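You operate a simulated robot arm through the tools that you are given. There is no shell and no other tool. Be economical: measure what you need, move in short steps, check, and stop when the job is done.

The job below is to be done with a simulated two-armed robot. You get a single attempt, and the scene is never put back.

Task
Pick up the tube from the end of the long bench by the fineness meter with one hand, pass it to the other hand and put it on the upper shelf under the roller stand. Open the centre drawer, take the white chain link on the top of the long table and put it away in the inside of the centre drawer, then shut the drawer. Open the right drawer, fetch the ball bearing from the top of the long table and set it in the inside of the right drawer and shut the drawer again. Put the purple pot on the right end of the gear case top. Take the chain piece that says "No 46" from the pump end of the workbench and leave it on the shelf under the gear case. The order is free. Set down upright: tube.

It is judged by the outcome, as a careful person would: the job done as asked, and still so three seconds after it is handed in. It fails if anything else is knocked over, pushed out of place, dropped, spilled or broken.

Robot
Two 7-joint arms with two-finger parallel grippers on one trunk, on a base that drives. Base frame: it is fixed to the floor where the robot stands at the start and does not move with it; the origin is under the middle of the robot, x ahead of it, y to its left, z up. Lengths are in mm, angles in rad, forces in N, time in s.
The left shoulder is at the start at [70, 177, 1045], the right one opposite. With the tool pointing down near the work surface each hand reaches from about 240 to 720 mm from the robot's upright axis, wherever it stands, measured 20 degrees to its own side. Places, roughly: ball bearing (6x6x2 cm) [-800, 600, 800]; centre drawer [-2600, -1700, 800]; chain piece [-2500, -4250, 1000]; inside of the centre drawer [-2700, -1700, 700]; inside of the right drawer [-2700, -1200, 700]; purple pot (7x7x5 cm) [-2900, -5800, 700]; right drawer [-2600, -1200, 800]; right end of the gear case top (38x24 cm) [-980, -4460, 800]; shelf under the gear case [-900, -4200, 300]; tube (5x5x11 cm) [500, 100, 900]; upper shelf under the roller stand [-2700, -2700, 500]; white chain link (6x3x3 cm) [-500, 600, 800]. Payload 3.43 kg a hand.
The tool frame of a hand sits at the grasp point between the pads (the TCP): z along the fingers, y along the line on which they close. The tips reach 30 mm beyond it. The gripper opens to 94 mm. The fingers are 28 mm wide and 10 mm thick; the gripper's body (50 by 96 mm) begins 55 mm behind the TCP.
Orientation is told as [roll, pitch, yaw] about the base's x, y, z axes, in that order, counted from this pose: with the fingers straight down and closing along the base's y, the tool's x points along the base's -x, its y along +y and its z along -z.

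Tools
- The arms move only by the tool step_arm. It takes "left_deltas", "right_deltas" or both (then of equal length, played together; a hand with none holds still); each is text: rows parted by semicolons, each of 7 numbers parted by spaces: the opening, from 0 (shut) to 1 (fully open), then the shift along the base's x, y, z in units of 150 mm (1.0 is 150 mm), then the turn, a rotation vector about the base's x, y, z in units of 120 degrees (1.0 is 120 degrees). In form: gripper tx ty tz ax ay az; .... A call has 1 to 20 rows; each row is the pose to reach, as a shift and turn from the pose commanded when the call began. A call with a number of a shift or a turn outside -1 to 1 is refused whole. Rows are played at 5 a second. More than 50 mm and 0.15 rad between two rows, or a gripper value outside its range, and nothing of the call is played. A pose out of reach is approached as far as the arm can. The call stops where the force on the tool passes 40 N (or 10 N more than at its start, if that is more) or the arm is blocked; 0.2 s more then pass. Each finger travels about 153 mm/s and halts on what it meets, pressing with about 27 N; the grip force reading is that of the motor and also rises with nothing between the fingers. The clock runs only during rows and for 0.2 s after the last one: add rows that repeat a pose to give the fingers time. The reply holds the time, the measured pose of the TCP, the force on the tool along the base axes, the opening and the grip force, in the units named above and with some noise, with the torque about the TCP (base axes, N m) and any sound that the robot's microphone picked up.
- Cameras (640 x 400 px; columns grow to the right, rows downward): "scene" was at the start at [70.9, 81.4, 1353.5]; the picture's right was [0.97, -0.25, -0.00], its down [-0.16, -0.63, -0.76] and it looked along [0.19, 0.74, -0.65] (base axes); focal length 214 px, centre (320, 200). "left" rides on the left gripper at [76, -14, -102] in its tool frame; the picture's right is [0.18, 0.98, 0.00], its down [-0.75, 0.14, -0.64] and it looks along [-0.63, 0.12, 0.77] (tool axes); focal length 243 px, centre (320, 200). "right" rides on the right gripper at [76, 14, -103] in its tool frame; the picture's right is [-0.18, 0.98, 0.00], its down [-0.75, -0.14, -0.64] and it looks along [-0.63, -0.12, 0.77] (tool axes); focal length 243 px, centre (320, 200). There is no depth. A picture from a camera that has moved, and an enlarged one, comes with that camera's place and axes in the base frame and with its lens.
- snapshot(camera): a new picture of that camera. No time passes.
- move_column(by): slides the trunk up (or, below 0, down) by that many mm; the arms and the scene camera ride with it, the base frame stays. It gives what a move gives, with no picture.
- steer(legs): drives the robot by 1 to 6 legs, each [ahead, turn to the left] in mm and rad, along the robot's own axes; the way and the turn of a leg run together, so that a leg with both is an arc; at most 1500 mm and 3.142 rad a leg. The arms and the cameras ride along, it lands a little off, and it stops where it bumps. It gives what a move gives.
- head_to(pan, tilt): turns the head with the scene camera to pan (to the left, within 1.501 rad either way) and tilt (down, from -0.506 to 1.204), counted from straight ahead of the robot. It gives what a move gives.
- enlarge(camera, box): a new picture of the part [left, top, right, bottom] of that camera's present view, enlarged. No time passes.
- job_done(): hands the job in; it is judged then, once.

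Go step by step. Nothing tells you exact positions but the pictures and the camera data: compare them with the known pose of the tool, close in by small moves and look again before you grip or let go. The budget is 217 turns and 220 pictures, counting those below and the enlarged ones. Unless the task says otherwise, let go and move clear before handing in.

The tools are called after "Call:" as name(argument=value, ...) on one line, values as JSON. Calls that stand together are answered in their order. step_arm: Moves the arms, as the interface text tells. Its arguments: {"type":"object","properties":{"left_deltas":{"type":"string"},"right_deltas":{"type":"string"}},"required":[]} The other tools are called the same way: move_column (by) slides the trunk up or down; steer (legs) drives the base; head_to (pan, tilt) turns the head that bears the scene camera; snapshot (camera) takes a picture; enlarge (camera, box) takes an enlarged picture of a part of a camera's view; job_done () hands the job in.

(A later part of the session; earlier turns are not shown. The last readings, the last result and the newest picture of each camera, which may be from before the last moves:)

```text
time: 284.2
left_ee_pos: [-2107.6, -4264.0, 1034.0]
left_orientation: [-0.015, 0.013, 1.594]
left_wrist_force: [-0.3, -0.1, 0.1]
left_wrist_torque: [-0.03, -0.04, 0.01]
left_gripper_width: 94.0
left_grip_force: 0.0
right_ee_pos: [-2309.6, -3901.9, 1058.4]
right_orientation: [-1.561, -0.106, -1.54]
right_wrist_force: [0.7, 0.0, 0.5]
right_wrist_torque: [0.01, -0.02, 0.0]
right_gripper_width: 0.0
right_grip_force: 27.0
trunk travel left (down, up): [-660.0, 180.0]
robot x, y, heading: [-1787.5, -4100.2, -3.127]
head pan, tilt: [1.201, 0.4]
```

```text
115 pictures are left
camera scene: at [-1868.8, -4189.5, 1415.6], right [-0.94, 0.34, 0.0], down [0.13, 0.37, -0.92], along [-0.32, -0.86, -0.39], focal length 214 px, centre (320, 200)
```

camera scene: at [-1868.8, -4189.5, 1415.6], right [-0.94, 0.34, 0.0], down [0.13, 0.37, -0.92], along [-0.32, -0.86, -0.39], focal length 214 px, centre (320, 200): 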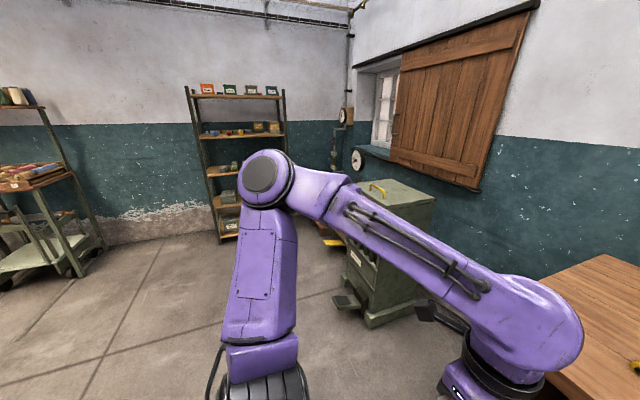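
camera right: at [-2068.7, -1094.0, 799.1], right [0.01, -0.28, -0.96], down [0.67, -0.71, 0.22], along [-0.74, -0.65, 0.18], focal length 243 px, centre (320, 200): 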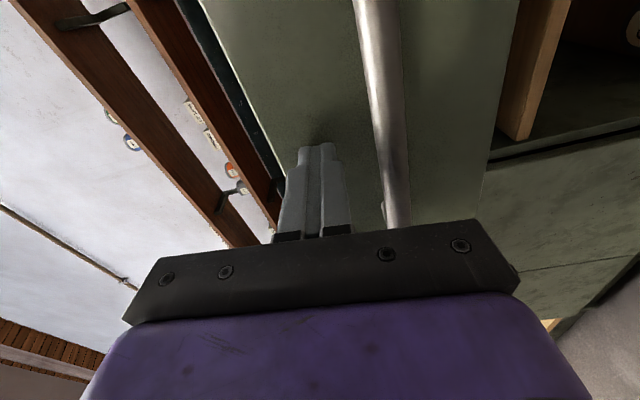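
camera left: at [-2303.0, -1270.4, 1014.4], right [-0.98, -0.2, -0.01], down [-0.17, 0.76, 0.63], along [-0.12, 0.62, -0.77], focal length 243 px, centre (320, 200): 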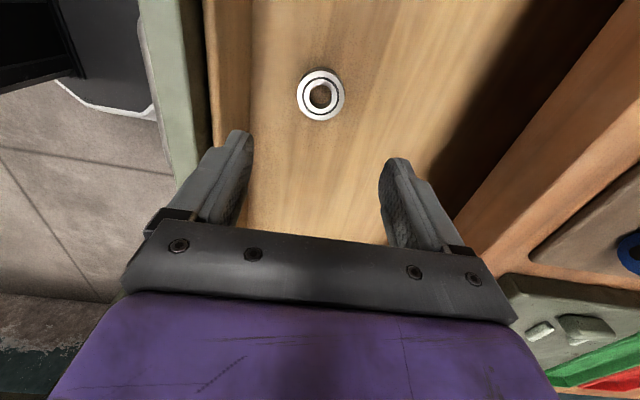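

Two small chain pieces lie at the bench's end. I'll enlarge them to read the labels.

Call:
head_to(pan=0.1, tilt=0.6)

Call:
enlarge(camera="scene", box=[260, 180, 350, 236])

Call:
enlarge(camera="scene", box=[340, 140, 440, 240])

```text
time: 285.6
left_ee_pos: [-2107.9, -4263.9, 1034.0]
left_orientation: [-0.013, 0.011, 1.594]
left_wrist_force: [0.2, 0.2, 0.5]
left_wrist_torque: [-0.02, 0.03, 0.0]
left_gripper_width: 94.2
left_grip_force: 0.1
right_ee_pos: [-2310.8, -3902.6, 1058.3]
right_orientation: [-1.56, -0.105, -1.541]
right_wrist_force: [0.0, -0.7, -0.5]
right_wrist_torque: [0.02, -0.03, 0.01]
right_gripper_width: 0.0
right_grip_force: 26.7
trunk travel left (down, up): [-660.0, 180.0]
robot x, y, heading: [-1788.5, -4100.9, -3.12]
head pan, tilt: [0.099, 0.6]
```

```text
7.11 times, centred on (305, 208) of scene
camera zoom: at [-1924.6, -4113.1, 1397.4], right [-0.12, 0.99, 0.0], down [0.56, 0.07, -0.83], along [-0.82, -0.1, -0.56], focal length 1525 px, centre (427, 143)
```

zoom: 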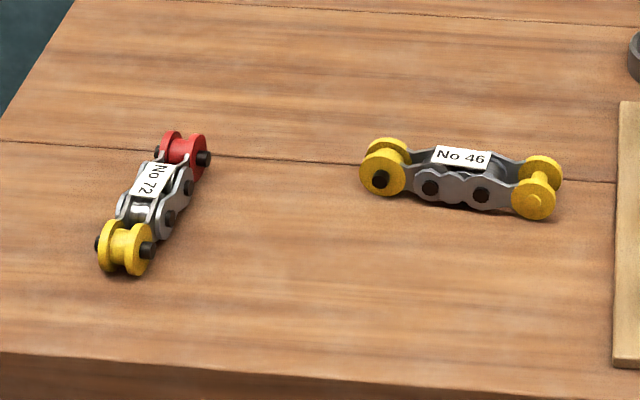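

```text
4.00 times, centred on (390, 190) of scene
camera zoom: at [-1924.6, -4113.1, 1397.4], right [-0.12, 0.99, 0.0], down [0.56, 0.07, -0.83], along [-0.82, -0.1, -0.56], focal length 858 px, centre (40, 240)
```

zoom: 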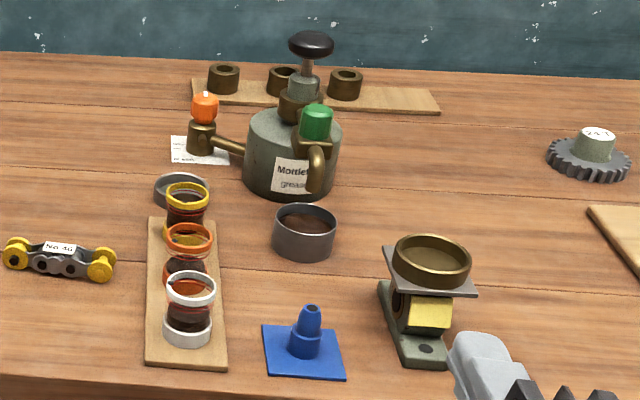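

"No 46" is the piece with two yellow ends, around (-2607, -4180). Before choosing a grip I'll look at the shelf under the gear case behind me.

Call:
steer(legs=[[0, 3.141]])

Call:
head_to(pan=0.0, tilt=0.7)

Call:
snapshot(camera="scene")

```text
time: 293.4
left_ee_pos: [-1466.6, -3933.5, 1034.3]
left_orientation: [-0.014, 0.012, -1.534]
left_wrist_force: [1.2, 0.7, -0.3]
left_wrist_torque: [0.01, -0.02, 0.0]
left_gripper_width: 94.0
left_grip_force: 0.0
right_ee_pos: [-1259.8, -4291.6, 1058.9]
right_orientation: [-1.561, -0.107, 1.617]
right_wrist_force: [-0.6, 0.8, -0.1]
right_wrist_torque: [-0.02, -0.02, 0.0]
right_gripper_width: 0.0
right_grip_force: 27.1
trunk travel left (down, up): [-660.0, 180.0]
robot x, y, heading: [-1791.7, -4101.9, 0.029]
head pan, tilt: [0.099, 0.6]
```

```text
time: 294.0
left_ee_pos: [-1468.0, -3932.6, 1034.0]
left_orientation: [-0.014, 0.009, -1.534]
left_wrist_force: [0.2, 1.0, -0.5]
left_wrist_torque: [0.01, 0.02, 0.0]
left_gripper_width: 93.9
left_grip_force: 0.0
right_ee_pos: [-1257.3, -4291.0, 1057.8]
right_orientation: [-1.563, -0.103, 1.616]
right_wrist_force: [0.0, 0.4, 0.4]
right_wrist_torque: [0.01, -0.01, 0.01]
right_gripper_width: 0.0
right_grip_force: 27.6
trunk travel left (down, up): [-660.0, 180.0]
robot x, y, heading: [-1786.4, -4099.9, 0.032]
head pan, tilt: [0.0, 0.7]
```

```text
112 pictures are left
camera scene: at [-1651.7, -4096.9, 1388.8], right [0.03, -1.0, 0.0], down [-0.64, -0.02, -0.77], along [0.76, 0.03, -0.64], focal length 214 px, centre (320, 200)
```

scene: 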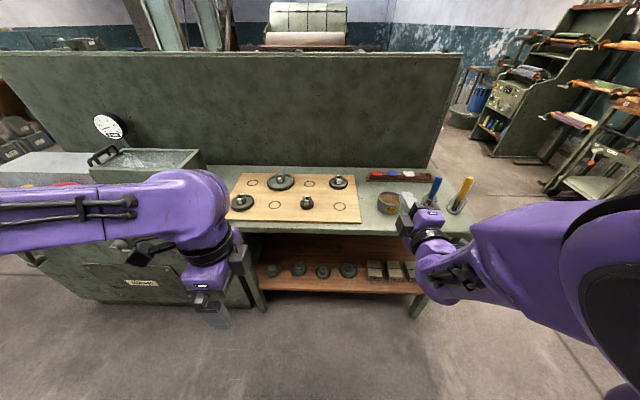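

The gear-case bench stands before me: its right end carries a bowl and pens, and the shelf beneath holds four gears and some boxes. I'll lower the trunk to see the shelf properly.

Call:
move_column(by=-400)

Call:
head_to(pan=-0.1, tilt=0.75)

Call:
snapshot(camera="scene")

Call:
snapshot(camera="right")

```text
time: 297.9
left_ee_pos: [-1467.0, -3932.4, 635.0]
left_orientation: [-0.014, 0.011, -1.534]
left_wrist_force: [0.6, -0.2, 0.1]
left_wrist_torque: [0.03, 0.0, 0.0]
left_gripper_width: 94.3
left_grip_force: 0.1
right_ee_pos: [-1258.1, -4289.7, 657.3]
right_orientation: [-1.562, -0.104, 1.617]
right_wrist_force: [-0.4, 0.6, 0.8]
right_wrist_torque: [0.0, 0.0, 0.0]
right_gripper_width: 0.0
right_grip_force: 27.3
trunk travel left (down, up): [-260.0, 580.0]
robot x, y, heading: [-1785.6, -4099.1, 0.03]
head pan, tilt: [0.0, 0.7]
```

```text
time: 298.5
left_ee_pos: [-1468.1, -3932.1, 634.8]
left_orientation: [-0.013, 0.01, -1.536]
left_wrist_force: [0.5, -0.1, 0.8]
left_wrist_torque: [0.01, 0.01, 0.0]
left_gripper_width: 93.9
left_grip_force: 0.0
right_ee_pos: [-1259.2, -4292.2, 659.1]
right_orientation: [-1.562, -0.105, 1.616]
right_wrist_force: [0.3, -0.2, 0.7]
right_wrist_torque: [0.01, 0.04, 0.0]
right_gripper_width: 0.0
right_grip_force: 27.5
trunk travel left (down, up): [-260.0, 580.0]
robot x, y, heading: [-1788.6, -4101.1, 0.034]
head pan, tilt: [-0.099, 0.75]
```

```text
111 pictures are left
camera scene: at [-1653.9, -4105.3, 984.5], right [-0.07, -1.0, 0.0], down [-0.68, 0.04, -0.73], along [0.73, -0.05, -0.68], focal length 214 px, centre (320, 200)
```

scene: 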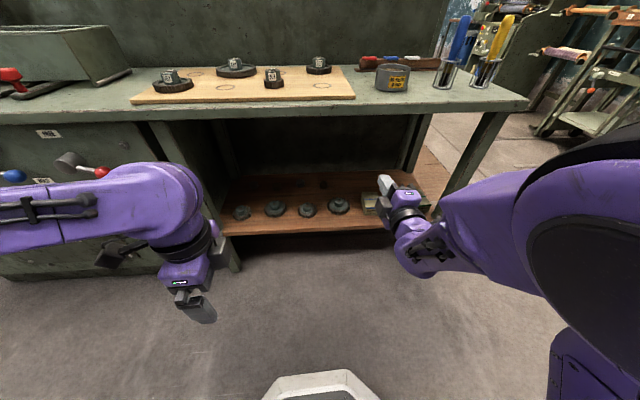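

```text
110 pictures are left
camera right: at [-1357.8, -4370.8, 637.8], right [-0.02, 0.29, -0.96], down [-0.67, 0.7, 0.22], along [0.74, 0.65, 0.18], focal length 243 px, centre (320, 200)
```

right: 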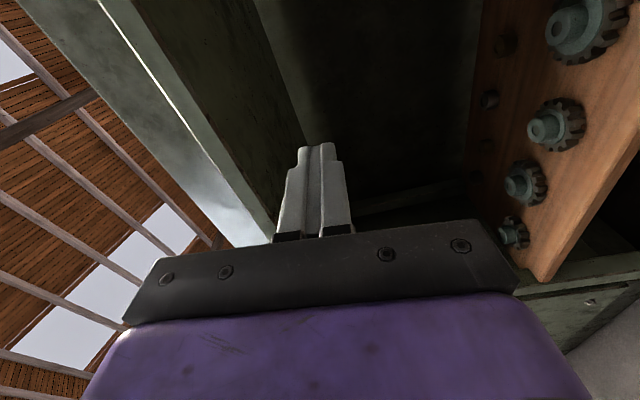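

The shelf has a strip in front of the gears and a deep free area behind them. I'll fetch the piece first, with the left hand pointing down and closing along the forward axis: raise the trunk and drive to the bench end.

Call:
move_column(by=400)

Call:
move_column(by=50)

Call:
steer(legs=[[0, 1.54], [100, 0], [0, 1.571], [200, 0]])

Call:
head_to(pan=0.25, tilt=0.8)

Call:
snapshot(camera="scene")

Call:
snapshot(camera="left")

```text
time: 302.4
left_ee_pos: [-1468.2, -3933.6, 1035.0]
left_orientation: [-0.013, 0.01, -1.534]
left_wrist_force: [0.5, -0.5, 0.7]
left_wrist_torque: [0.01, 0.01, -0.01]
left_gripper_width: 93.9
left_grip_force: 0.1
right_ee_pos: [-1258.9, -4291.4, 1057.5]
right_orientation: [-1.56, -0.105, 1.616]
right_wrist_force: [0.2, -0.6, -0.8]
right_wrist_torque: [0.01, 0.0, 0.04]
right_gripper_width: 0.0
right_grip_force: 26.8
trunk travel left (down, up): [-660.0, 180.0]
robot x, y, heading: [-1786.4, -4100.6, 0.032]
head pan, tilt: [-0.099, 0.75]
```

```text
time: 303.3
left_ee_pos: [-1467.7, -3933.8, 1084.2]
left_orientation: [-0.014, 0.009, -1.535]
left_wrist_force: [-0.4, -0.5, -1.3]
left_wrist_torque: [-0.02, 0.02, -0.04]
left_gripper_width: 94.2
left_grip_force: 0.0
right_ee_pos: [-1257.9, -4291.3, 1107.2]
right_orientation: [-1.562, -0.106, 1.616]
right_wrist_force: [-1.0, 1.4, -0.1]
right_wrist_torque: [0.01, -0.01, -0.02]
right_gripper_width: 0.0
right_grip_force: 26.9
trunk travel left (down, up): [-710.0, 130.0]
robot x, y, heading: [-1785.6, -4102.9, 0.034]
head pan, tilt: [-0.099, 0.75]
```

```text
time: 313.2
left_ee_pos: [-2309.2, -4148.0, 1083.2]
left_orientation: [-0.013, 0.01, 1.56]
left_wrist_force: [-0.2, 0.4, 0.2]
left_wrist_torque: [0.0, 0.0, 0.01]
left_gripper_width: 93.9
left_grip_force: 0.0
right_ee_pos: [-2500.4, -3780.3, 1108.2]
right_orientation: [-1.562, -0.104, -1.577]
right_wrist_force: [0.1, 0.5, -0.2]
right_wrist_torque: [-0.04, 0.02, 0.0]
right_gripper_width: 0.0
right_grip_force: 26.9
trunk travel left (down, up): [-710.0, 130.0]
robot x, y, heading: [-1985.5, -3995.6, 3.127]
head pan, tilt: [-0.099, 0.75]
```

```text
time: 314.0
left_ee_pos: [-2309.8, -4147.8, 1083.8]
left_orientation: [-0.014, 0.01, 1.559]
left_wrist_force: [0.4, 1.0, -0.1]
left_wrist_torque: [0.01, -0.01, -0.03]
left_gripper_width: 94.1
left_grip_force: 0.1
right_ee_pos: [-2500.9, -3779.6, 1109.4]
right_orientation: [-1.562, -0.105, -1.577]
right_wrist_force: [0.4, -0.2, 0.1]
right_wrist_torque: [0.01, -0.01, -0.04]
right_gripper_width: 0.0
right_grip_force: 26.9
trunk travel left (down, up): [-710.0, 130.0]
robot x, y, heading: [-1984.1, -3997.0, 3.127]
head pan, tilt: [0.25, 0.799]
```

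```text
109 pictures are left
camera scene: at [-2113.1, -4015.4, 1430.5], right [-0.23, 0.97, 0.0], down [0.7, 0.17, -0.7], along [-0.68, -0.16, -0.72], focal length 214 px, centre (320, 200)
```

scene: 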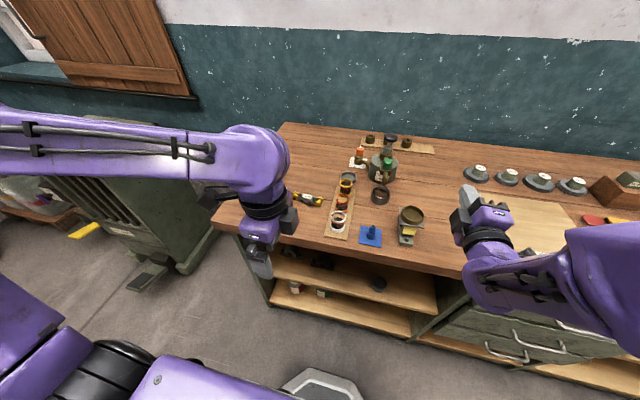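

```text
108 pictures are left
camera left: at [-2298.5, -4223.5, 1187.5], right [-0.99, -0.17, -0.01], down [-0.14, 0.76, 0.63], along [-0.1, 0.62, -0.77], focal length 243 px, centre (320, 200)
```

left: 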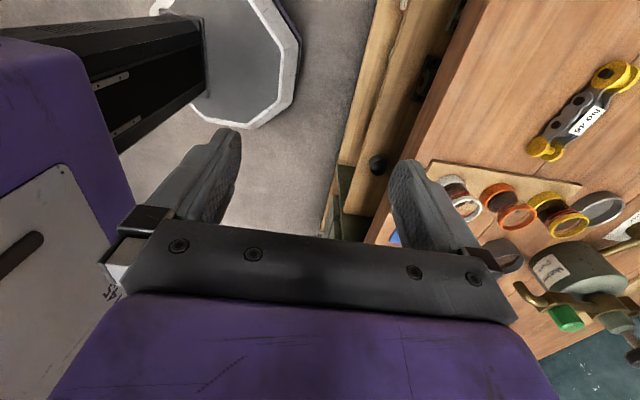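

The piece's centre is at about (-2601, -4177), lying along y. I'll bring the left hand over it in two moves.

Call:
step_arm(left_deltas="1 -0.3 -0.1 0 0 0 0;1 -0.6 -0.2 0 0 0 0;1 -0.9 -0.2 0 0 0 0;1 -1 -0.2 0 0 0 0;1 -1 -0.2 0 0 0 0")

Call:
step_arm(left_deltas="1 -0.3 0 -0.1 0 0 0;1 -0.6 0 -0.2 0 0 0;1 -0.9 0 -0.4 0 0 0;1 -0.95 0 -0.6 0 0 0;1 -0.95 0 -0.6 0 0 0")

Call:
snapshot(camera="left")

Call:
snapshot(camera="scene")

```text
time: 315.2
left_ee_pos: [-2460.4, -4179.6, 1084.1]
left_orientation: [-0.016, 0.009, 1.559]
left_wrist_force: [0.2, 0.8, -0.1]
left_wrist_torque: [0.01, -0.02, -0.01]
left_gripper_width: 93.9
left_grip_force: 0.0
right_ee_pos: [-2499.7, -3780.9, 1108.0]
right_orientation: [-1.561, -0.105, -1.576]
right_wrist_force: [0.0, -1.1, 0.0]
right_wrist_torque: [-0.03, 0.0, -0.01]
right_gripper_width: 0.0
right_grip_force: 26.7
trunk travel left (down, up): [-710.0, 130.0]
robot x, y, heading: [-1980.2, -3999.3, 3.128]
head pan, tilt: [0.25, 0.799]
```

```text
refused: row 3 steps farther than a row can; nothing moved
```

```text
107 pictures are left
camera left: at [-2448.1, -4254.5, 1187.1], right [-0.98, -0.17, -0.01], down [-0.14, 0.76, 0.63], along [-0.1, 0.63, -0.77], focal length 243 px, centre (320, 200)
```

left: 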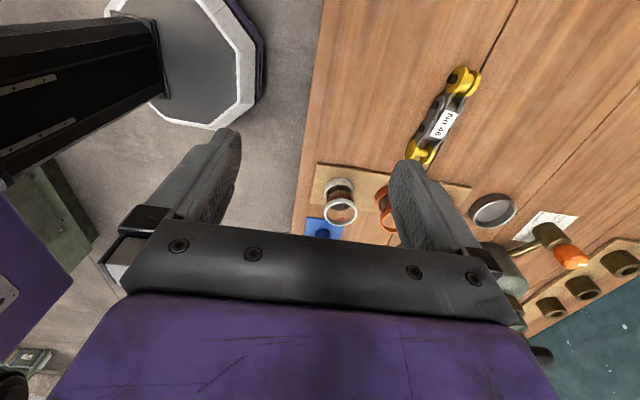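

```text
106 pictures are left
camera scene: at [-2112.6, -4015.9, 1430.5], right [-0.23, 0.97, 0.0], down [0.7, 0.17, -0.7], along [-0.68, -0.16, -0.72], focal length 214 px, centre (320, 200)
```

scene: 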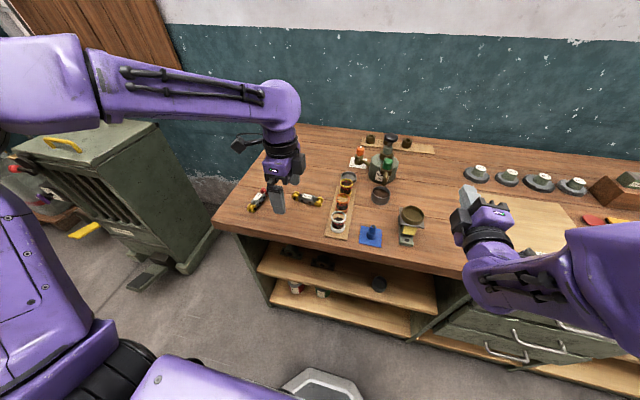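

Same position confirmed. Repeating the second move with smaller rows.

Call:
step_arm(left_deltas="1 -0.25 0.03 0 0 0 -0.02;1 -0.5 0.03 -0.1 0 0 -0.04;1 -0.75 0.03 -0.2 0 0 -0.04;1 -0.93 0.03 -0.4 0 0 -0.04;1 -0.93 0.03 -0.6 0 0 -0.04;1 -0.93 0.03 -0.6 0 0 -0.04")

Call:
snapshot(camera="left")

```text
time: 316.6
left_ee_pos: [-2600.5, -4173.2, 993.5]
left_orientation: [-0.014, 0.011, 1.474]
left_wrist_force: [-0.3, 0.5, 0.6]
left_wrist_torque: [0.01, 0.01, 0.02]
left_gripper_width: 94.1
left_grip_force: 0.1
right_ee_pos: [-2500.3, -3779.4, 1109.1]
right_orientation: [-1.562, -0.103, -1.576]
right_wrist_force: [0.0, 0.1, 0.4]
right_wrist_torque: [0.0, 0.01, 0.01]
right_gripper_width: 0.2
right_grip_force: 27.1
trunk travel left (down, up): [-710.0, 130.0]
robot x, y, heading: [-1980.9, -3992.2, 3.124]
head pan, tilt: [0.25, 0.799]
```

```text
105 pictures are left
camera left: at [-2594.5, -4249.8, 1096.9], right [-1.0, -0.09, -0.01], down [-0.08, 0.77, 0.63], along [-0.05, 0.63, -0.77], focal length 243 px, centre (320, 200)
```

left: 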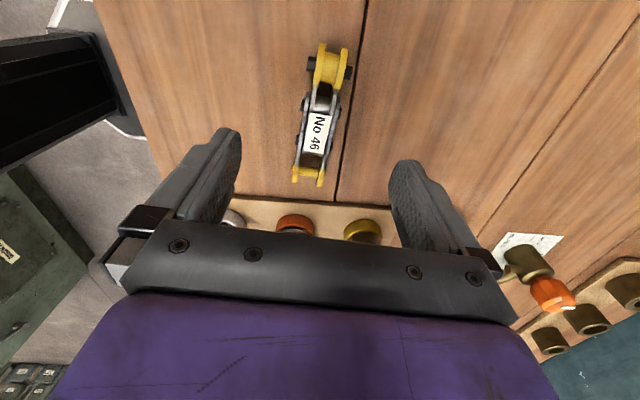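

Well centred. Lowering to about z 937 with the fingers partly open, then closing if no contact.

Call:
step_arm(left_deltas="0.7 0.02 -0.02 -0.15 0 0 0;0.7 0.02 -0.02 -0.3 0 0 0;0.7 0.02 -0.02 -0.37 0 0 0;0.7 0.02 -0.02 -0.37 0 0 0")

Call:
snapshot(camera="left")

```text
time: 317.6
left_ee_pos: [-2596.8, -4176.8, 938.4]
left_orientation: [-0.015, 0.011, 1.475]
left_wrist_force: [0.2, 0.1, 0.0]
left_wrist_torque: [0.01, 0.02, -0.01]
left_gripper_width: 65.8
left_grip_force: 0.0
right_ee_pos: [-2501.8, -3780.6, 1107.4]
right_orientation: [-1.561, -0.106, -1.577]
right_wrist_force: [-0.1, 0.0, -0.3]
right_wrist_torque: [0.02, 0.02, -0.01]
right_gripper_width: 0.0
right_grip_force: 26.7
trunk travel left (down, up): [-710.0, 130.0]
robot x, y, heading: [-1984.7, -3996.9, 3.122]
head pan, tilt: [0.25, 0.799]
```

```text
104 pictures are left
camera left: at [-2590.9, -4253.4, 1041.8], right [-1.0, -0.09, -0.01], down [-0.08, 0.77, 0.63], along [-0.05, 0.63, -0.77], focal length 243 px, centre (320, 200)
```

left: 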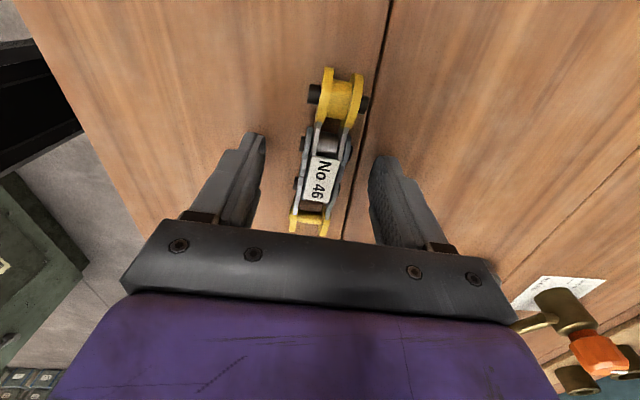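

Good alignment. Down 6 mm more, then close and check.

Call:
step_arm(left_deltas="0.7 0 0 -0.04 0 0 0;0.7 0 0 -0.04 0 0 0;0.3 0 0 -0.04 0 0 0;0 0 0 -0.04 0 0 0;0 0 0 -0.04 0 0 0;0 0 0 -0.04 0 0 0")

Call:
step_arm(left_deltas="0 0 0 0.2 0 0 0;0 0 0 0.4 0 0 0;0 0 0 0.4 0 0 0")

Call:
snapshot(camera="left")

```text
time: 319.0
left_ee_pos: [-2597.3, -4177.6, 932.6]
left_orientation: [-0.014, 0.011, 1.474]
left_wrist_force: [-0.9, -0.2, 3.7]
left_wrist_torque: [-0.13, 0.14, -0.07]
left_gripper_width: 29.5
left_grip_force: 27.1
right_ee_pos: [-2501.3, -3780.3, 1107.5]
right_orientation: [-1.562, -0.106, -1.577]
right_wrist_force: [0.0, -0.4, -0.5]
right_wrist_torque: [-0.04, -0.01, 0.0]
right_gripper_width: 0.0
right_grip_force: 26.7
trunk travel left (down, up): [-710.0, 130.0]
robot x, y, heading: [-1986.9, -3997.3, 3.127]
head pan, tilt: [0.25, 0.799]
```

```text
time: 319.8
left_ee_pos: [-2598.1, -4178.4, 992.7]
left_orientation: [-0.015, 0.009, 1.476]
left_wrist_force: [0.0, 0.3, -2.3]
left_wrist_torque: [-0.01, 0.01, -0.02]
left_gripper_width: 29.7
left_grip_force: 26.7
right_ee_pos: [-2501.8, -3779.6, 1107.0]
right_orientation: [-1.562, -0.105, -1.575]
right_wrist_force: [0.3, -0.2, 0.3]
right_wrist_torque: [0.02, -0.02, -0.02]
right_gripper_width: 0.0
right_grip_force: 27.5
trunk travel left (down, up): [-710.0, 130.0]
robot x, y, heading: [-1982.6, -3996.7, 3.125]
head pan, tilt: [0.25, 0.799]
```

```text
103 pictures are left
camera left: at [-2592.5, -4252.9, 1095.1], right [-1.0, -0.09, -0.01], down [-0.08, 0.77, 0.63], along [-0.05, 0.63, -0.77], focal length 243 px, centre (320, 200)
```

left: 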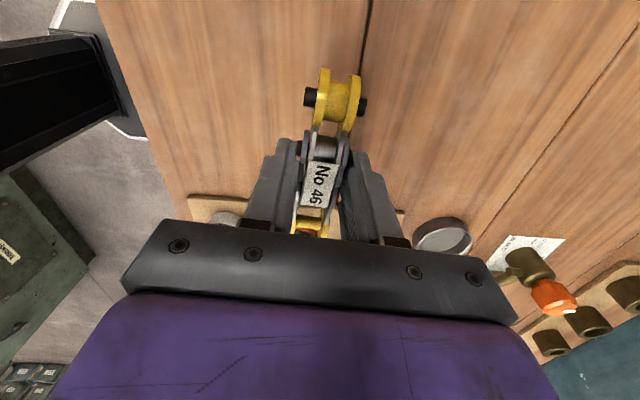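

"No 46" is held. Raise and draw the hand back toward the robot.

Call:
step_arm(left_deltas="0 0 0 0.3 0 0 0;0 0 0 0.6 0 0 0;0 0.3 0 0.6 0 0 0;0 0.6 0 0.6 0 0 0;0 0.9 0 0.6 0 0 0;0 1 0 0.6 0 0 0")

Call:
step_arm(left_deltas="0 0.3 0 0 0 0 0;0 0.6 0 0 0 0 0;0 0.9 0 0 0 0 0;0 0.9 0 0 0 0 0")

Call:
steer(legs=[[-200, 0], [0, 1.571], [100, 0], [0, 1.571]])

Call:
move_column(by=-400)

Call:
head_to(pan=0.1, tilt=0.6)

Call:
snapshot(camera="scene")

```text
time: 321.2
left_ee_pos: [-2448.6, -4176.8, 1083.5]
left_orientation: [-0.016, 0.008, 1.475]
left_wrist_force: [0.2, 0.5, -1.0]
left_wrist_torque: [-0.02, 0.02, 0.02]
left_gripper_width: 29.4
left_grip_force: 27.3
right_ee_pos: [-2501.4, -3780.4, 1108.5]
right_orientation: [-1.562, -0.105, -1.577]
right_wrist_force: [0.0, 0.7, 0.0]
right_wrist_torque: [0.01, 0.03, 0.0]
right_gripper_width: 0.0
right_grip_force: 27.1
trunk travel left (down, up): [-710.0, 130.0]
robot x, y, heading: [-1984.5, -3998.1, 3.129]
head pan, tilt: [0.25, 0.799]
```

```text
time: 322.2
left_ee_pos: [-2311.3, -4177.5, 1083.9]
left_orientation: [-0.014, 0.011, 1.475]
left_wrist_force: [-1.0, 0.0, -2.2]
left_wrist_torque: [-0.01, 0.03, -0.04]
left_gripper_width: 29.8
left_grip_force: 27.0
right_ee_pos: [-2501.4, -3778.9, 1108.7]
right_orientation: [-1.561, -0.104, -1.577]
right_wrist_force: [1.0, 0.8, -0.2]
right_wrist_torque: [0.03, 0.0, 0.0]
right_gripper_width: 0.0
right_grip_force: 26.6
trunk travel left (down, up): [-710.0, 130.0]
robot x, y, heading: [-1982.2, -3995.7, 3.125]
head pan, tilt: [0.25, 0.799]
```

```text
time: 332.2
left_ee_pos: [-1462.0, -3913.3, 1083.9]
left_orientation: [-0.014, 0.011, -1.652]
left_wrist_force: [0.4, 0.0, -1.4]
left_wrist_torque: [0.01, -0.01, 0.01]
left_gripper_width: 29.5
left_grip_force: 27.3
right_ee_pos: [-1266.2, -4309.9, 1108.6]
right_orientation: [-1.561, -0.104, 1.58]
right_wrist_force: [-0.4, 0.6, -0.2]
right_wrist_torque: [0.02, 0.01, 0.01]
right_gripper_width: 0.1
right_grip_force: 27.1
trunk travel left (down, up): [-710.0, 130.0]
robot x, y, heading: [-1789.5, -4102.3, -0.001]
head pan, tilt: [0.25, 0.799]
```

```text
time: 336.0
left_ee_pos: [-1462.2, -3913.7, 683.1]
left_orientation: [-0.014, 0.011, -1.653]
left_wrist_force: [-0.2, 0.0, -2.6]
left_wrist_torque: [0.05, 0.0, 0.03]
left_gripper_width: 29.6
left_grip_force: 27.3
right_ee_pos: [-1266.5, -4310.4, 708.2]
right_orientation: [-1.562, -0.105, 1.58]
right_wrist_force: [0.1, -0.7, -0.4]
right_wrist_torque: [-0.02, 0.03, 0.01]
right_gripper_width: 0.0
right_grip_force: 27.1
trunk travel left (down, up): [-310.0, 530.0]
robot x, y, heading: [-1789.3, -4098.4, -0.001]
head pan, tilt: [0.25, 0.799]
```

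```text
time: 336.8
left_ee_pos: [-1462.1, -3915.1, 682.5]
left_orientation: [-0.013, 0.009, -1.653]
left_wrist_force: [0.0, 0.3, -2.2]
left_wrist_torque: [0.02, 0.01, -0.04]
left_gripper_width: 29.5
left_grip_force: 26.6
right_ee_pos: [-1265.9, -4308.3, 708.6]
right_orientation: [-1.563, -0.105, 1.581]
right_wrist_force: [-0.4, -0.1, 0.3]
right_wrist_torque: [0.01, -0.01, 0.01]
right_gripper_width: 0.0
right_grip_force: 26.9
trunk travel left (down, up): [-310.0, 530.0]
robot x, y, heading: [-1790.6, -4098.0, 0.001]
head pan, tilt: [0.099, 0.6]
```

```text
102 pictures are left
camera scene: at [-1649.0, -4091.7, 1047.3], right [0.1, -1.0, 0.0], down [-0.56, -0.06, -0.82], along [0.82, 0.08, -0.57], focal length 214 px, centre (320, 200)
```

scene: 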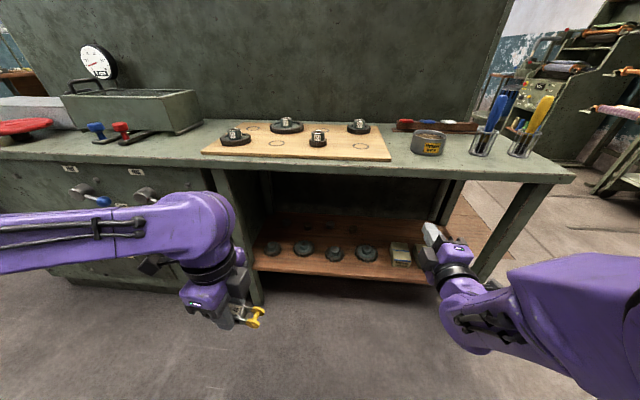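

I'll enlarge the shelf to measure the free space.

Call:
enlarge(camera="scene", box=[240, 170, 440, 295])

```text
3.20 times, centred on (340, 232) of scene
camera zoom: at [-1649.0, -4091.7, 1047.3], right [0.1, -1.0, 0.0], down [-0.56, -0.06, -0.82], along [0.82, 0.08, -0.57], focal length 686 px, centre (256, 96)
```

zoom: 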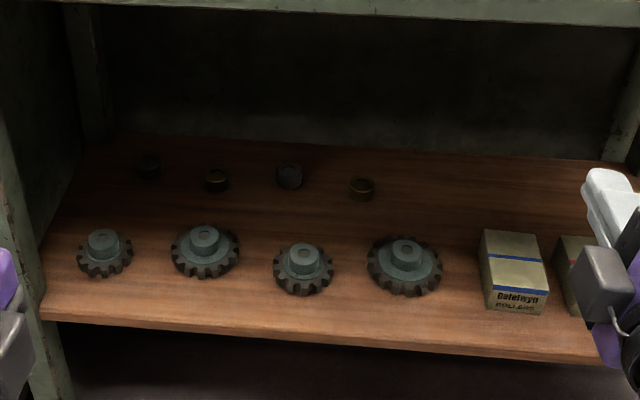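

Best spot: the front strip between gears 2 and 3, around (-1070, -4039), laid along y. I'll reposition the robot (y≈-4220), square the hand and lower the trunk.

Call:
steer(legs=[[0, -1.571], [120, 0], [0, 1.571]])

Call:
step_arm(left_deltas="0 0 0 0 0 0 0.02;0 0 0 0 0 0 0.04;0 0 0 0 0 0 0.04", right_deltas="0 -0.2 0 0 0 0 0;0 -0.3 0 0 0 0 0;0 -0.3 0 0 0 0 0")

Call:
move_column(by=-283)

Call:
head_to(pan=0.2, tilt=0.5)

Call:
snapshot(camera="scene")

Call:
snapshot(camera="left")

```text
time: 345.7
left_ee_pos: [-1463.6, -4030.3, 682.2]
left_orientation: [-0.016, 0.011, -1.646]
left_wrist_force: [0.4, 0.4, -1.7]
left_wrist_torque: [-0.01, 0.0, 0.05]
left_gripper_width: 29.6
left_grip_force: 26.7
right_ee_pos: [-1266.9, -4424.2, 708.5]
right_orientation: [-1.562, -0.105, 1.589]
right_wrist_force: [-0.8, 0.2, 0.8]
right_wrist_torque: [-0.03, 0.0, 0.04]
right_gripper_width: 0.2
right_grip_force: 27.7
trunk travel left (down, up): [-310.0, 530.0]
robot x, y, heading: [-1786.6, -4217.9, -0.0]
head pan, tilt: [0.099, 0.6]
```

```text
time: 346.5
left_ee_pos: [-1464.2, -4029.7, 683.4]
left_orientation: [-0.014, 0.009, -1.56]
left_wrist_force: [0.4, -0.1, -2.7]
left_wrist_torque: [-0.03, -0.01, 0.01]
left_gripper_width: 29.5
left_grip_force: 26.3
right_ee_pos: [-1276.3, -4421.2, 707.6]
right_orientation: [-1.56, -0.104, 1.587]
right_wrist_force: [-0.4, 0.0, -0.5]
right_wrist_torque: [-0.02, -0.03, -0.01]
right_gripper_width: 0.0
right_grip_force: 27.0
right hand out of reach, approached as far as the arm can: row 1, 2, 3
trunk travel left (down, up): [-310.0, 530.0]
robot x, y, heading: [-1789.5, -4218.9, 0.003]
head pan, tilt: [0.099, 0.6]
```

```text
time: 349.4
left_ee_pos: [-1463.4, -4030.2, 399.3]
left_orientation: [-0.014, 0.01, -1.562]
left_wrist_force: [-0.8, -0.4, -3.0]
left_wrist_torque: [0.0, 0.01, -0.01]
left_gripper_width: 29.7
left_grip_force: 26.9
right_ee_pos: [-1276.6, -4421.8, 424.1]
right_orientation: [-1.565, -0.105, 1.587]
right_wrist_force: [0.3, -0.1, 0.3]
right_wrist_torque: [0.02, 0.0, -0.04]
right_gripper_width: 0.3
right_grip_force: 26.7
trunk travel left (down, up): [-27.0, 813.0]
robot x, y, heading: [-1786.5, -4218.5, 0.006]
head pan, tilt: [0.099, 0.6]
```

```text
time: 350.0
left_ee_pos: [-1464.0, -4030.8, 399.7]
left_orientation: [-0.014, 0.01, -1.562]
left_wrist_force: [-0.8, -0.1, -3.0]
left_wrist_torque: [0.01, 0.03, -0.01]
left_gripper_width: 29.6
left_grip_force: 27.0
right_ee_pos: [-1275.6, -4421.5, 424.5]
right_orientation: [-1.563, -0.105, 1.587]
right_wrist_force: [-0.1, 0.6, 0.1]
right_wrist_torque: [-0.01, 0.01, -0.01]
right_gripper_width: 0.1
right_grip_force: 26.5
trunk travel left (down, up): [-27.0, 813.0]
robot x, y, heading: [-1788.0, -4218.7, 0.006]
head pan, tilt: [0.201, 0.499]
```

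```text
100 pictures are left
camera scene: at [-1649.0, -4200.8, 773.4], right [0.2, -0.98, 0.0], down [-0.47, -0.1, -0.88], along [0.86, 0.18, -0.48], focal length 214 px, centre (320, 200)
```

scene: 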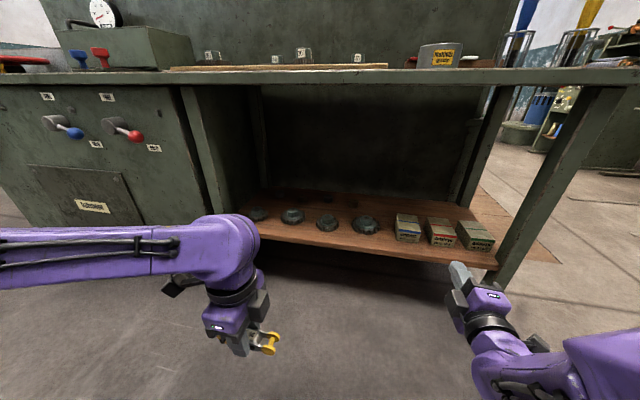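

```text
99 pictures are left
camera left: at [-1477.1, -3955.4, 503.0], right [0.98, 0.19, -0.01], down [0.16, -0.76, 0.63], along [0.11, -0.62, -0.77], focal length 243 px, centre (320, 200)
```

left: 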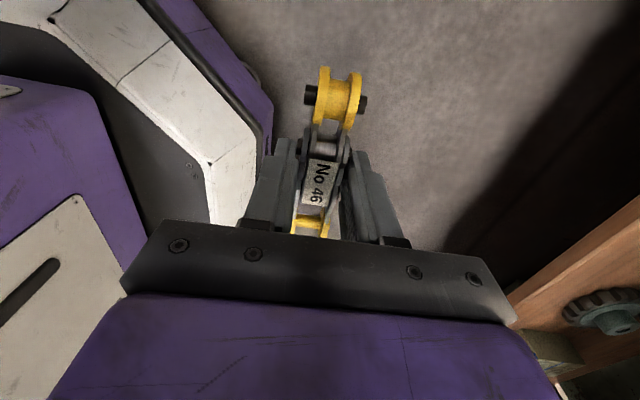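

Now drive 90 mm forward and extend the left hand toward the shelf, then look.

Call:
steer(legs=[[90, 0]])

Call:
step_arm(left_deltas="0 0.3 0 0 0 0 0;0 0.6 0 0 0 0 0;0 0.9 0 0 0 0 0;0 1 0 0 0 0 0;0 1 0 0 0 0 0")

Call:
snapshot(camera="scene")

Call:
snapshot(camera="left")

```text
time: 351.1
left_ee_pos: [-1373.5, -4030.0, 399.2]
left_orientation: [-0.013, 0.011, -1.562]
left_wrist_force: [-0.4, -0.4, -2.6]
left_wrist_torque: [0.01, 0.0, 0.0]
left_gripper_width: 29.5
left_grip_force: 26.8
right_ee_pos: [-1187.0, -4420.4, 423.8]
right_orientation: [-1.562, -0.106, 1.586]
right_wrist_force: [-0.5, 0.1, -0.5]
right_wrist_torque: [0.0, 0.02, -0.01]
right_gripper_width: 0.0
right_grip_force: 26.8
trunk travel left (down, up): [-27.0, 813.0]
robot x, y, heading: [-1698.0, -4215.8, 0.007]
head pan, tilt: [0.201, 0.499]
```

```text
time: 352.3
left_ee_pos: [-1222.9, -4029.5, 400.5]
left_orientation: [-0.015, 0.01, -1.562]
left_wrist_force: [0.4, -1.1, -2.1]
left_wrist_torque: [0.04, 0.0, 0.0]
left_gripper_width: 29.4
left_grip_force: 27.0
right_ee_pos: [-1184.9, -4420.6, 424.9]
right_orientation: [-1.562, -0.103, 1.589]
right_wrist_force: [-0.5, 0.5, -0.6]
right_wrist_torque: [-0.03, -0.02, 0.03]
right_gripper_width: 0.0
right_grip_force: 26.5
trunk travel left (down, up): [-27.0, 813.0]
robot x, y, heading: [-1697.2, -4215.1, 0.004]
head pan, tilt: [0.201, 0.499]
```

```text
98 pictures are left
camera scene: at [-1558.3, -4200.4, 773.4], right [0.2, -0.98, 0.0], down [-0.47, -0.1, -0.88], along [0.86, 0.18, -0.48], focal length 214 px, centre (320, 200)
```

scene: 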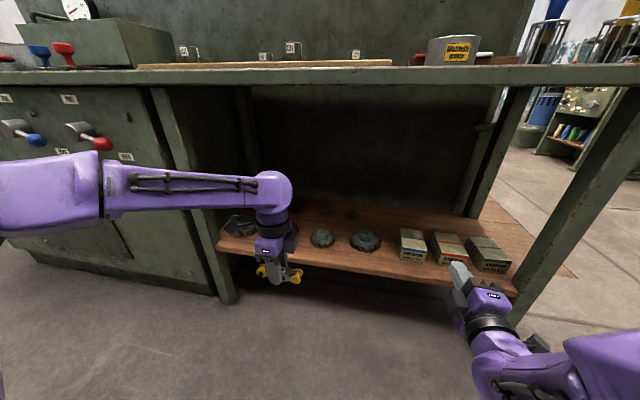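

```text
97 pictures are left
camera left: at [-1236.1, -3955.1, 503.3], right [0.98, 0.19, -0.01], down [0.16, -0.76, 0.63], along [0.11, -0.62, -0.77], focal length 243 px, centre (320, 200)
```

left: 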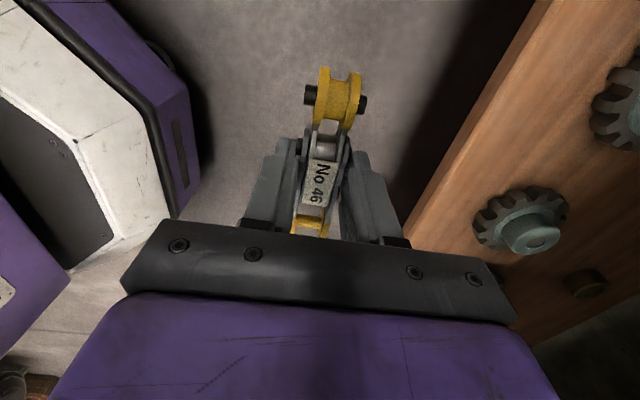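

There is better room between the gears and the bushings behind them (x≈-895). For that I must come closer, so first I'll fold the right hand: fingers down and drawn back; and back the left out while at it.

Call:
step_arm(right_deltas="0 -0.05 0 0 0 0.068 0;0 -0.15 0 0 0 0.136 0;0 -0.25 0 0 0 0.204 0;0 -0.35 0 0 0 0.272 0;0 -0.45 0 0 0 0.34 0;0 -0.55 0 0 0 0.408 0;0 -0.65 0 0 0 0.476 0;0 -0.75 0 0 0 0.544 0;0 -0.85 0 0 0 0.612 0;0 -0.95 0 0 0 0.68 0;0 -1 0 0 0 0.75 0;0 -1 0 0 0 0.75 0")

Call:
snapshot(camera="scene")

```text
time: 354.9
left_ee_pos: [-1223.2, -4030.4, 399.4]
left_orientation: [-0.013, 0.013, -1.562]
left_wrist_force: [0.3, 0.5, -1.8]
left_wrist_torque: [-0.03, 0.01, 0.0]
left_gripper_width: 29.7
left_grip_force: 26.9
right_ee_pos: [-1256.1, -4399.4, 278.2]
right_orientation: [-0.51, -0.079, 1.472]
right_wrist_force: [-0.5, 0.7, -0.7]
right_wrist_torque: [-0.01, 0.0, -0.01]
right_gripper_width: 0.0
right_grip_force: 26.7
right hand out of reach, approached as far as the arm can: row 1, 2, 3, 4, 5, 6, 7, 8, 9, 10, 11, 12
trunk travel left (down, up): [-27.0, 813.0]
robot x, y, heading: [-1697.0, -4219.4, 0.005]
head pan, tilt: [0.201, 0.499]
```

```text
96 pictures are left
camera scene: at [-1558.3, -4200.5, 773.4], right [0.2, -0.98, 0.0], down [-0.47, -0.1, -0.88], along [0.86, 0.18, -0.48], focal length 214 px, centre (320, 200)
```

scene: 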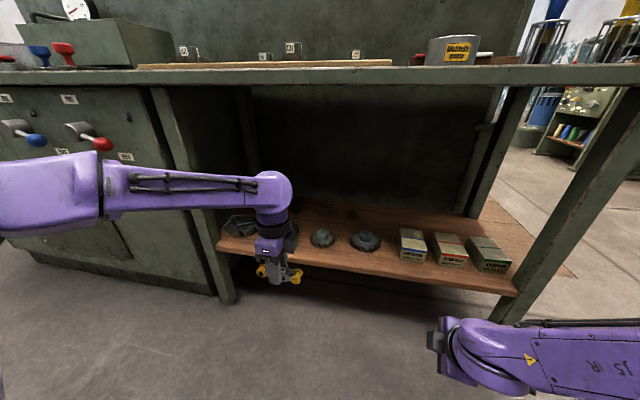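

I'll continue: raise and retract the right hand.

Call:
step_arm(right_deltas="0 -0.12 0 0.12 0 0.03 0;0 -0.24 0 0.24 0 0.06 0;0 -0.36 0 0.36 0 0.09 0;0 -0.48 0 0.5 0 0.12 0;0 -0.6 0 0.65 0 0.15 0;0 -0.72 0 0.8 0 0.18 0;0 -0.84 0 0.9 0 0.21 0;0 -1 0 1 0 0.24 0;0 -1 0 1 0 0.24 0")

Call:
snapshot(camera="scene")

```text
time: 356.9
left_ee_pos: [-1222.8, -4029.7, 399.7]
left_orientation: [-0.013, 0.01, -1.561]
left_wrist_force: [0.6, 0.2, -1.3]
left_wrist_torque: [-0.01, 0.04, 0.01]
left_gripper_width: 29.4
left_grip_force: 27.0
right_ee_pos: [-1371.8, -4387.5, 260.5]
right_orientation: [0.018, -0.15, 1.474]
right_wrist_force: [0.4, -0.2, 0.0]
right_wrist_torque: [0.01, -0.03, 0.01]
right_gripper_width: 0.0
right_grip_force: 27.4
right hand out of reach, approached as far as the arm can: row 1, 2, 3, 4, 5, 6, 7, 8, 9
trunk travel left (down, up): [-27.0, 813.0]
robot x, y, heading: [-1699.8, -4219.9, 0.005]
head pan, tilt: [0.201, 0.499]
```

```text
95 pictures are left
camera scene: at [-1558.3, -4200.6, 773.4], right [0.2, -0.98, 0.0], down [-0.47, -0.1, -0.88], along [0.86, 0.18, -0.48], focal length 214 px, centre (320, 200)
```

scene: 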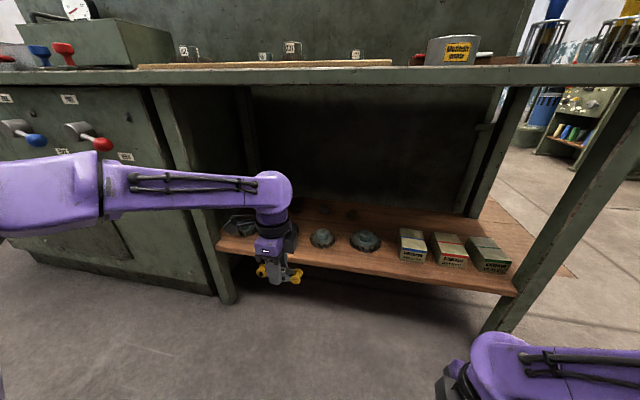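

The right hand is out of the way. Raise the left slightly and drive forward, watching clearance over the gears.

Call:
step_arm(left_deltas="0 0 0 0.16 0 0 0;0 0 0 0.16 0 0 0")

Call:
steer(legs=[[120, 0]])

Call:
snapshot(camera="scene")

Call:
snapshot(camera="left")

```text
time: 357.5
left_ee_pos: [-1222.5, -4030.7, 424.1]
left_orientation: [-0.013, 0.01, -1.561]
left_wrist_force: [-0.7, 0.5, -1.8]
left_wrist_torque: [0.04, -0.02, 0.01]
left_gripper_width: 29.5
left_grip_force: 27.1
right_ee_pos: [-1372.0, -4388.7, 260.3]
right_orientation: [0.017, -0.15, 1.471]
right_wrist_force: [0.1, -0.2, -0.5]
right_wrist_torque: [0.01, 0.0, 0.01]
right_gripper_width: 0.3
right_grip_force: 26.9
trunk travel left (down, up): [-27.0, 813.0]
robot x, y, heading: [-1695.7, -4219.5, 0.009]
head pan, tilt: [0.201, 0.499]
```

```text
time: 358.8
left_ee_pos: [-1102.7, -4029.2, 424.4]
left_orientation: [-0.015, 0.011, -1.561]
left_wrist_force: [-0.1, -0.2, -1.9]
left_wrist_torque: [0.01, 0.0, -0.05]
left_gripper_width: 29.5
left_grip_force: 27.5
right_ee_pos: [-1251.1, -4387.9, 261.1]
right_orientation: [0.017, -0.149, 1.471]
right_wrist_force: [-0.9, 0.1, -0.3]
right_wrist_torque: [0.01, -0.01, 0.03]
right_gripper_width: 0.0
right_grip_force: 27.1
trunk travel left (down, up): [-27.0, 813.0]
robot x, y, heading: [-1579.0, -4218.0, 0.005]
head pan, tilt: [0.201, 0.499]
```

```text
94 pictures are left
camera scene: at [-1438.1, -4199.9, 773.4], right [0.2, -0.98, 0.0], down [-0.47, -0.1, -0.88], along [0.86, 0.18, -0.48], focal length 214 px, centre (320, 200)
```

scene: 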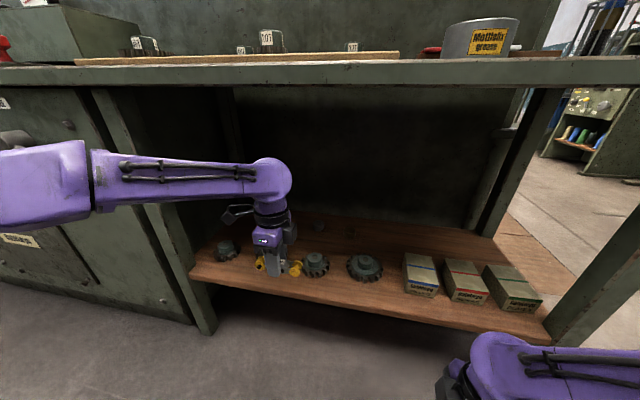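

```text
93 pictures are left
camera left: at [-1115.5, -3954.3, 527.2], right [0.98, 0.19, -0.01], down [0.16, -0.76, 0.63], along [0.11, -0.62, -0.77], focal length 243 px, centre (320, 200)
```

left: 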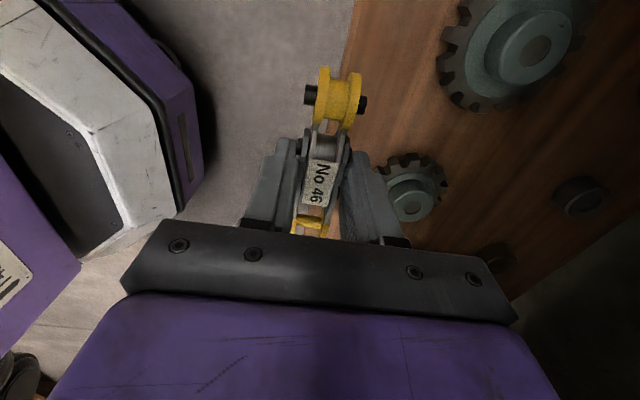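

Clearance under the table is good. To keep the elbow away from the cabinet I'll extend with the arm rather than the base.

Call:
step_arm(left_deltas="0 0.25 -0.05 0 0 0 0;0 0.5 -0.1 0 0 0 0;0 0.75 -0.15 0 0 0 0;0 1 -0.2 0 0 0 0;0 1 -0.2 0 0 0 0")

Call:
snapshot(camera="scene")

Call:
snapshot(camera="left")

```text
time: 360.0
left_ee_pos: [-951.6, -4060.0, 424.4]
left_orientation: [-0.016, 0.011, -1.564]
left_wrist_force: [0.5, 0.2, -2.1]
left_wrist_torque: [0.01, -0.01, 0.01]
left_gripper_width: 30.0
left_grip_force: 27.4
right_ee_pos: [-1251.7, -4389.5, 260.8]
right_orientation: [0.017, -0.149, 1.473]
right_wrist_force: [0.0, -0.2, -0.2]
right_wrist_torque: [0.02, 0.01, 0.01]
right_gripper_width: 0.3
right_grip_force: 27.0
trunk travel left (down, up): [-27.0, 813.0]
robot x, y, heading: [-1574.5, -4219.0, 0.011]
head pan, tilt: [0.201, 0.499]
```

```text
92 pictures are left
camera scene: at [-1437.9, -4199.9, 773.4], right [0.2, -0.98, 0.0], down [-0.47, -0.1, -0.88], along [0.86, 0.18, -0.48], focal length 214 px, centre (320, 200)
```

scene: 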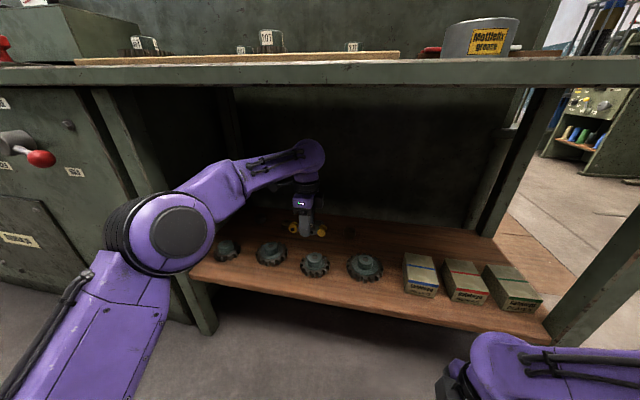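

```text
91 pictures are left
camera left: at [-964.4, -3984.8, 527.5], right [0.98, 0.19, -0.01], down [0.16, -0.76, 0.63], along [0.11, -0.62, -0.77], focal length 243 px, centre (320, 200)
```

left: 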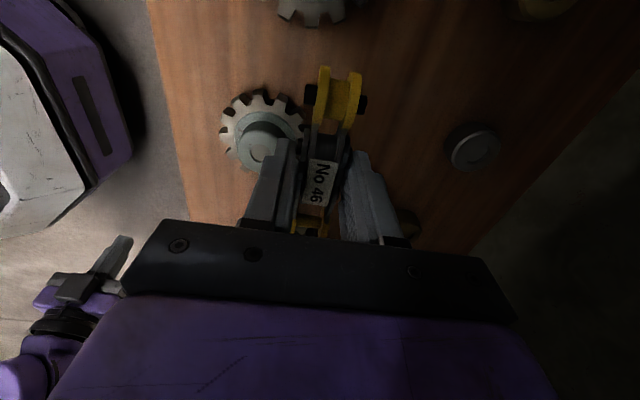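

The band between gear and bushing is about 145 mm wide, centred near x -888. Moving there and down partway.

Call:
step_arm(left_deltas="0 0.2 0 0 0 0 0;0 0.42 0 0 0 0 0;0 0.42 0 -0.2 0 0 0;0 0.42 0 -0.4 0 0 0;0 0.42 0 -0.4 0 0 0")

Call:
snapshot(camera="scene")

Call:
snapshot(camera="left")

```text
time: 361.2
left_ee_pos: [-897.5, -4052.5, 359.6]
left_orientation: [-0.014, 0.011, -1.563]
left_wrist_force: [-0.1, -0.7, -2.0]
left_wrist_torque: [0.0, -0.04, 0.0]
left_gripper_width: 29.5
left_grip_force: 27.4
left hand out of reach, approached as far as the arm can: row 2, 3, 4, 5
right_ee_pos: [-1250.6, -4387.2, 259.7]
right_orientation: [0.017, -0.15, 1.471]
right_wrist_force: [0.3, 0.5, 0.6]
right_wrist_torque: [-0.01, 0.02, 0.02]
right_gripper_width: 0.0
right_grip_force: 27.0
trunk travel left (down, up): [-27.0, 813.0]
robot x, y, heading: [-1572.5, -4219.8, 0.001]
head pan, tilt: [0.201, 0.499]
```

```text
90 pictures are left
camera scene: at [-1437.9, -4199.9, 773.4], right [0.2, -0.98, 0.0], down [-0.47, -0.1, -0.88], along [0.86, 0.18, -0.48], focal length 214 px, centre (320, 200)
```

scene: 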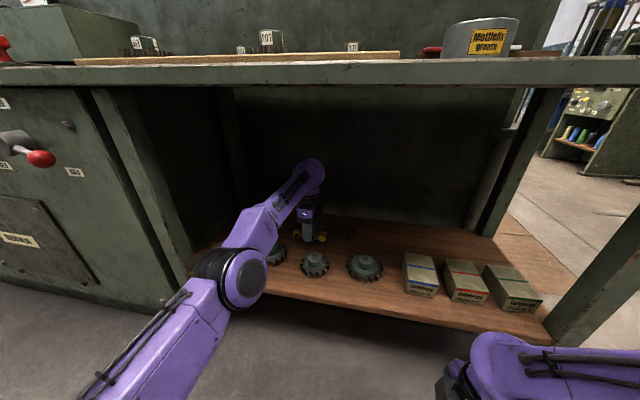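

```text
89 pictures are left
camera left: at [-911.1, -3976.0, 463.4], right [0.98, 0.19, -0.01], down [0.16, -0.76, 0.63], along [0.11, -0.62, -0.77], focal length 243 px, centre (320, 200)
```

left: 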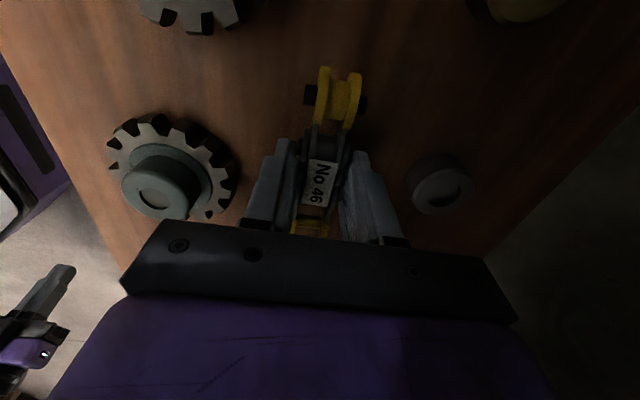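

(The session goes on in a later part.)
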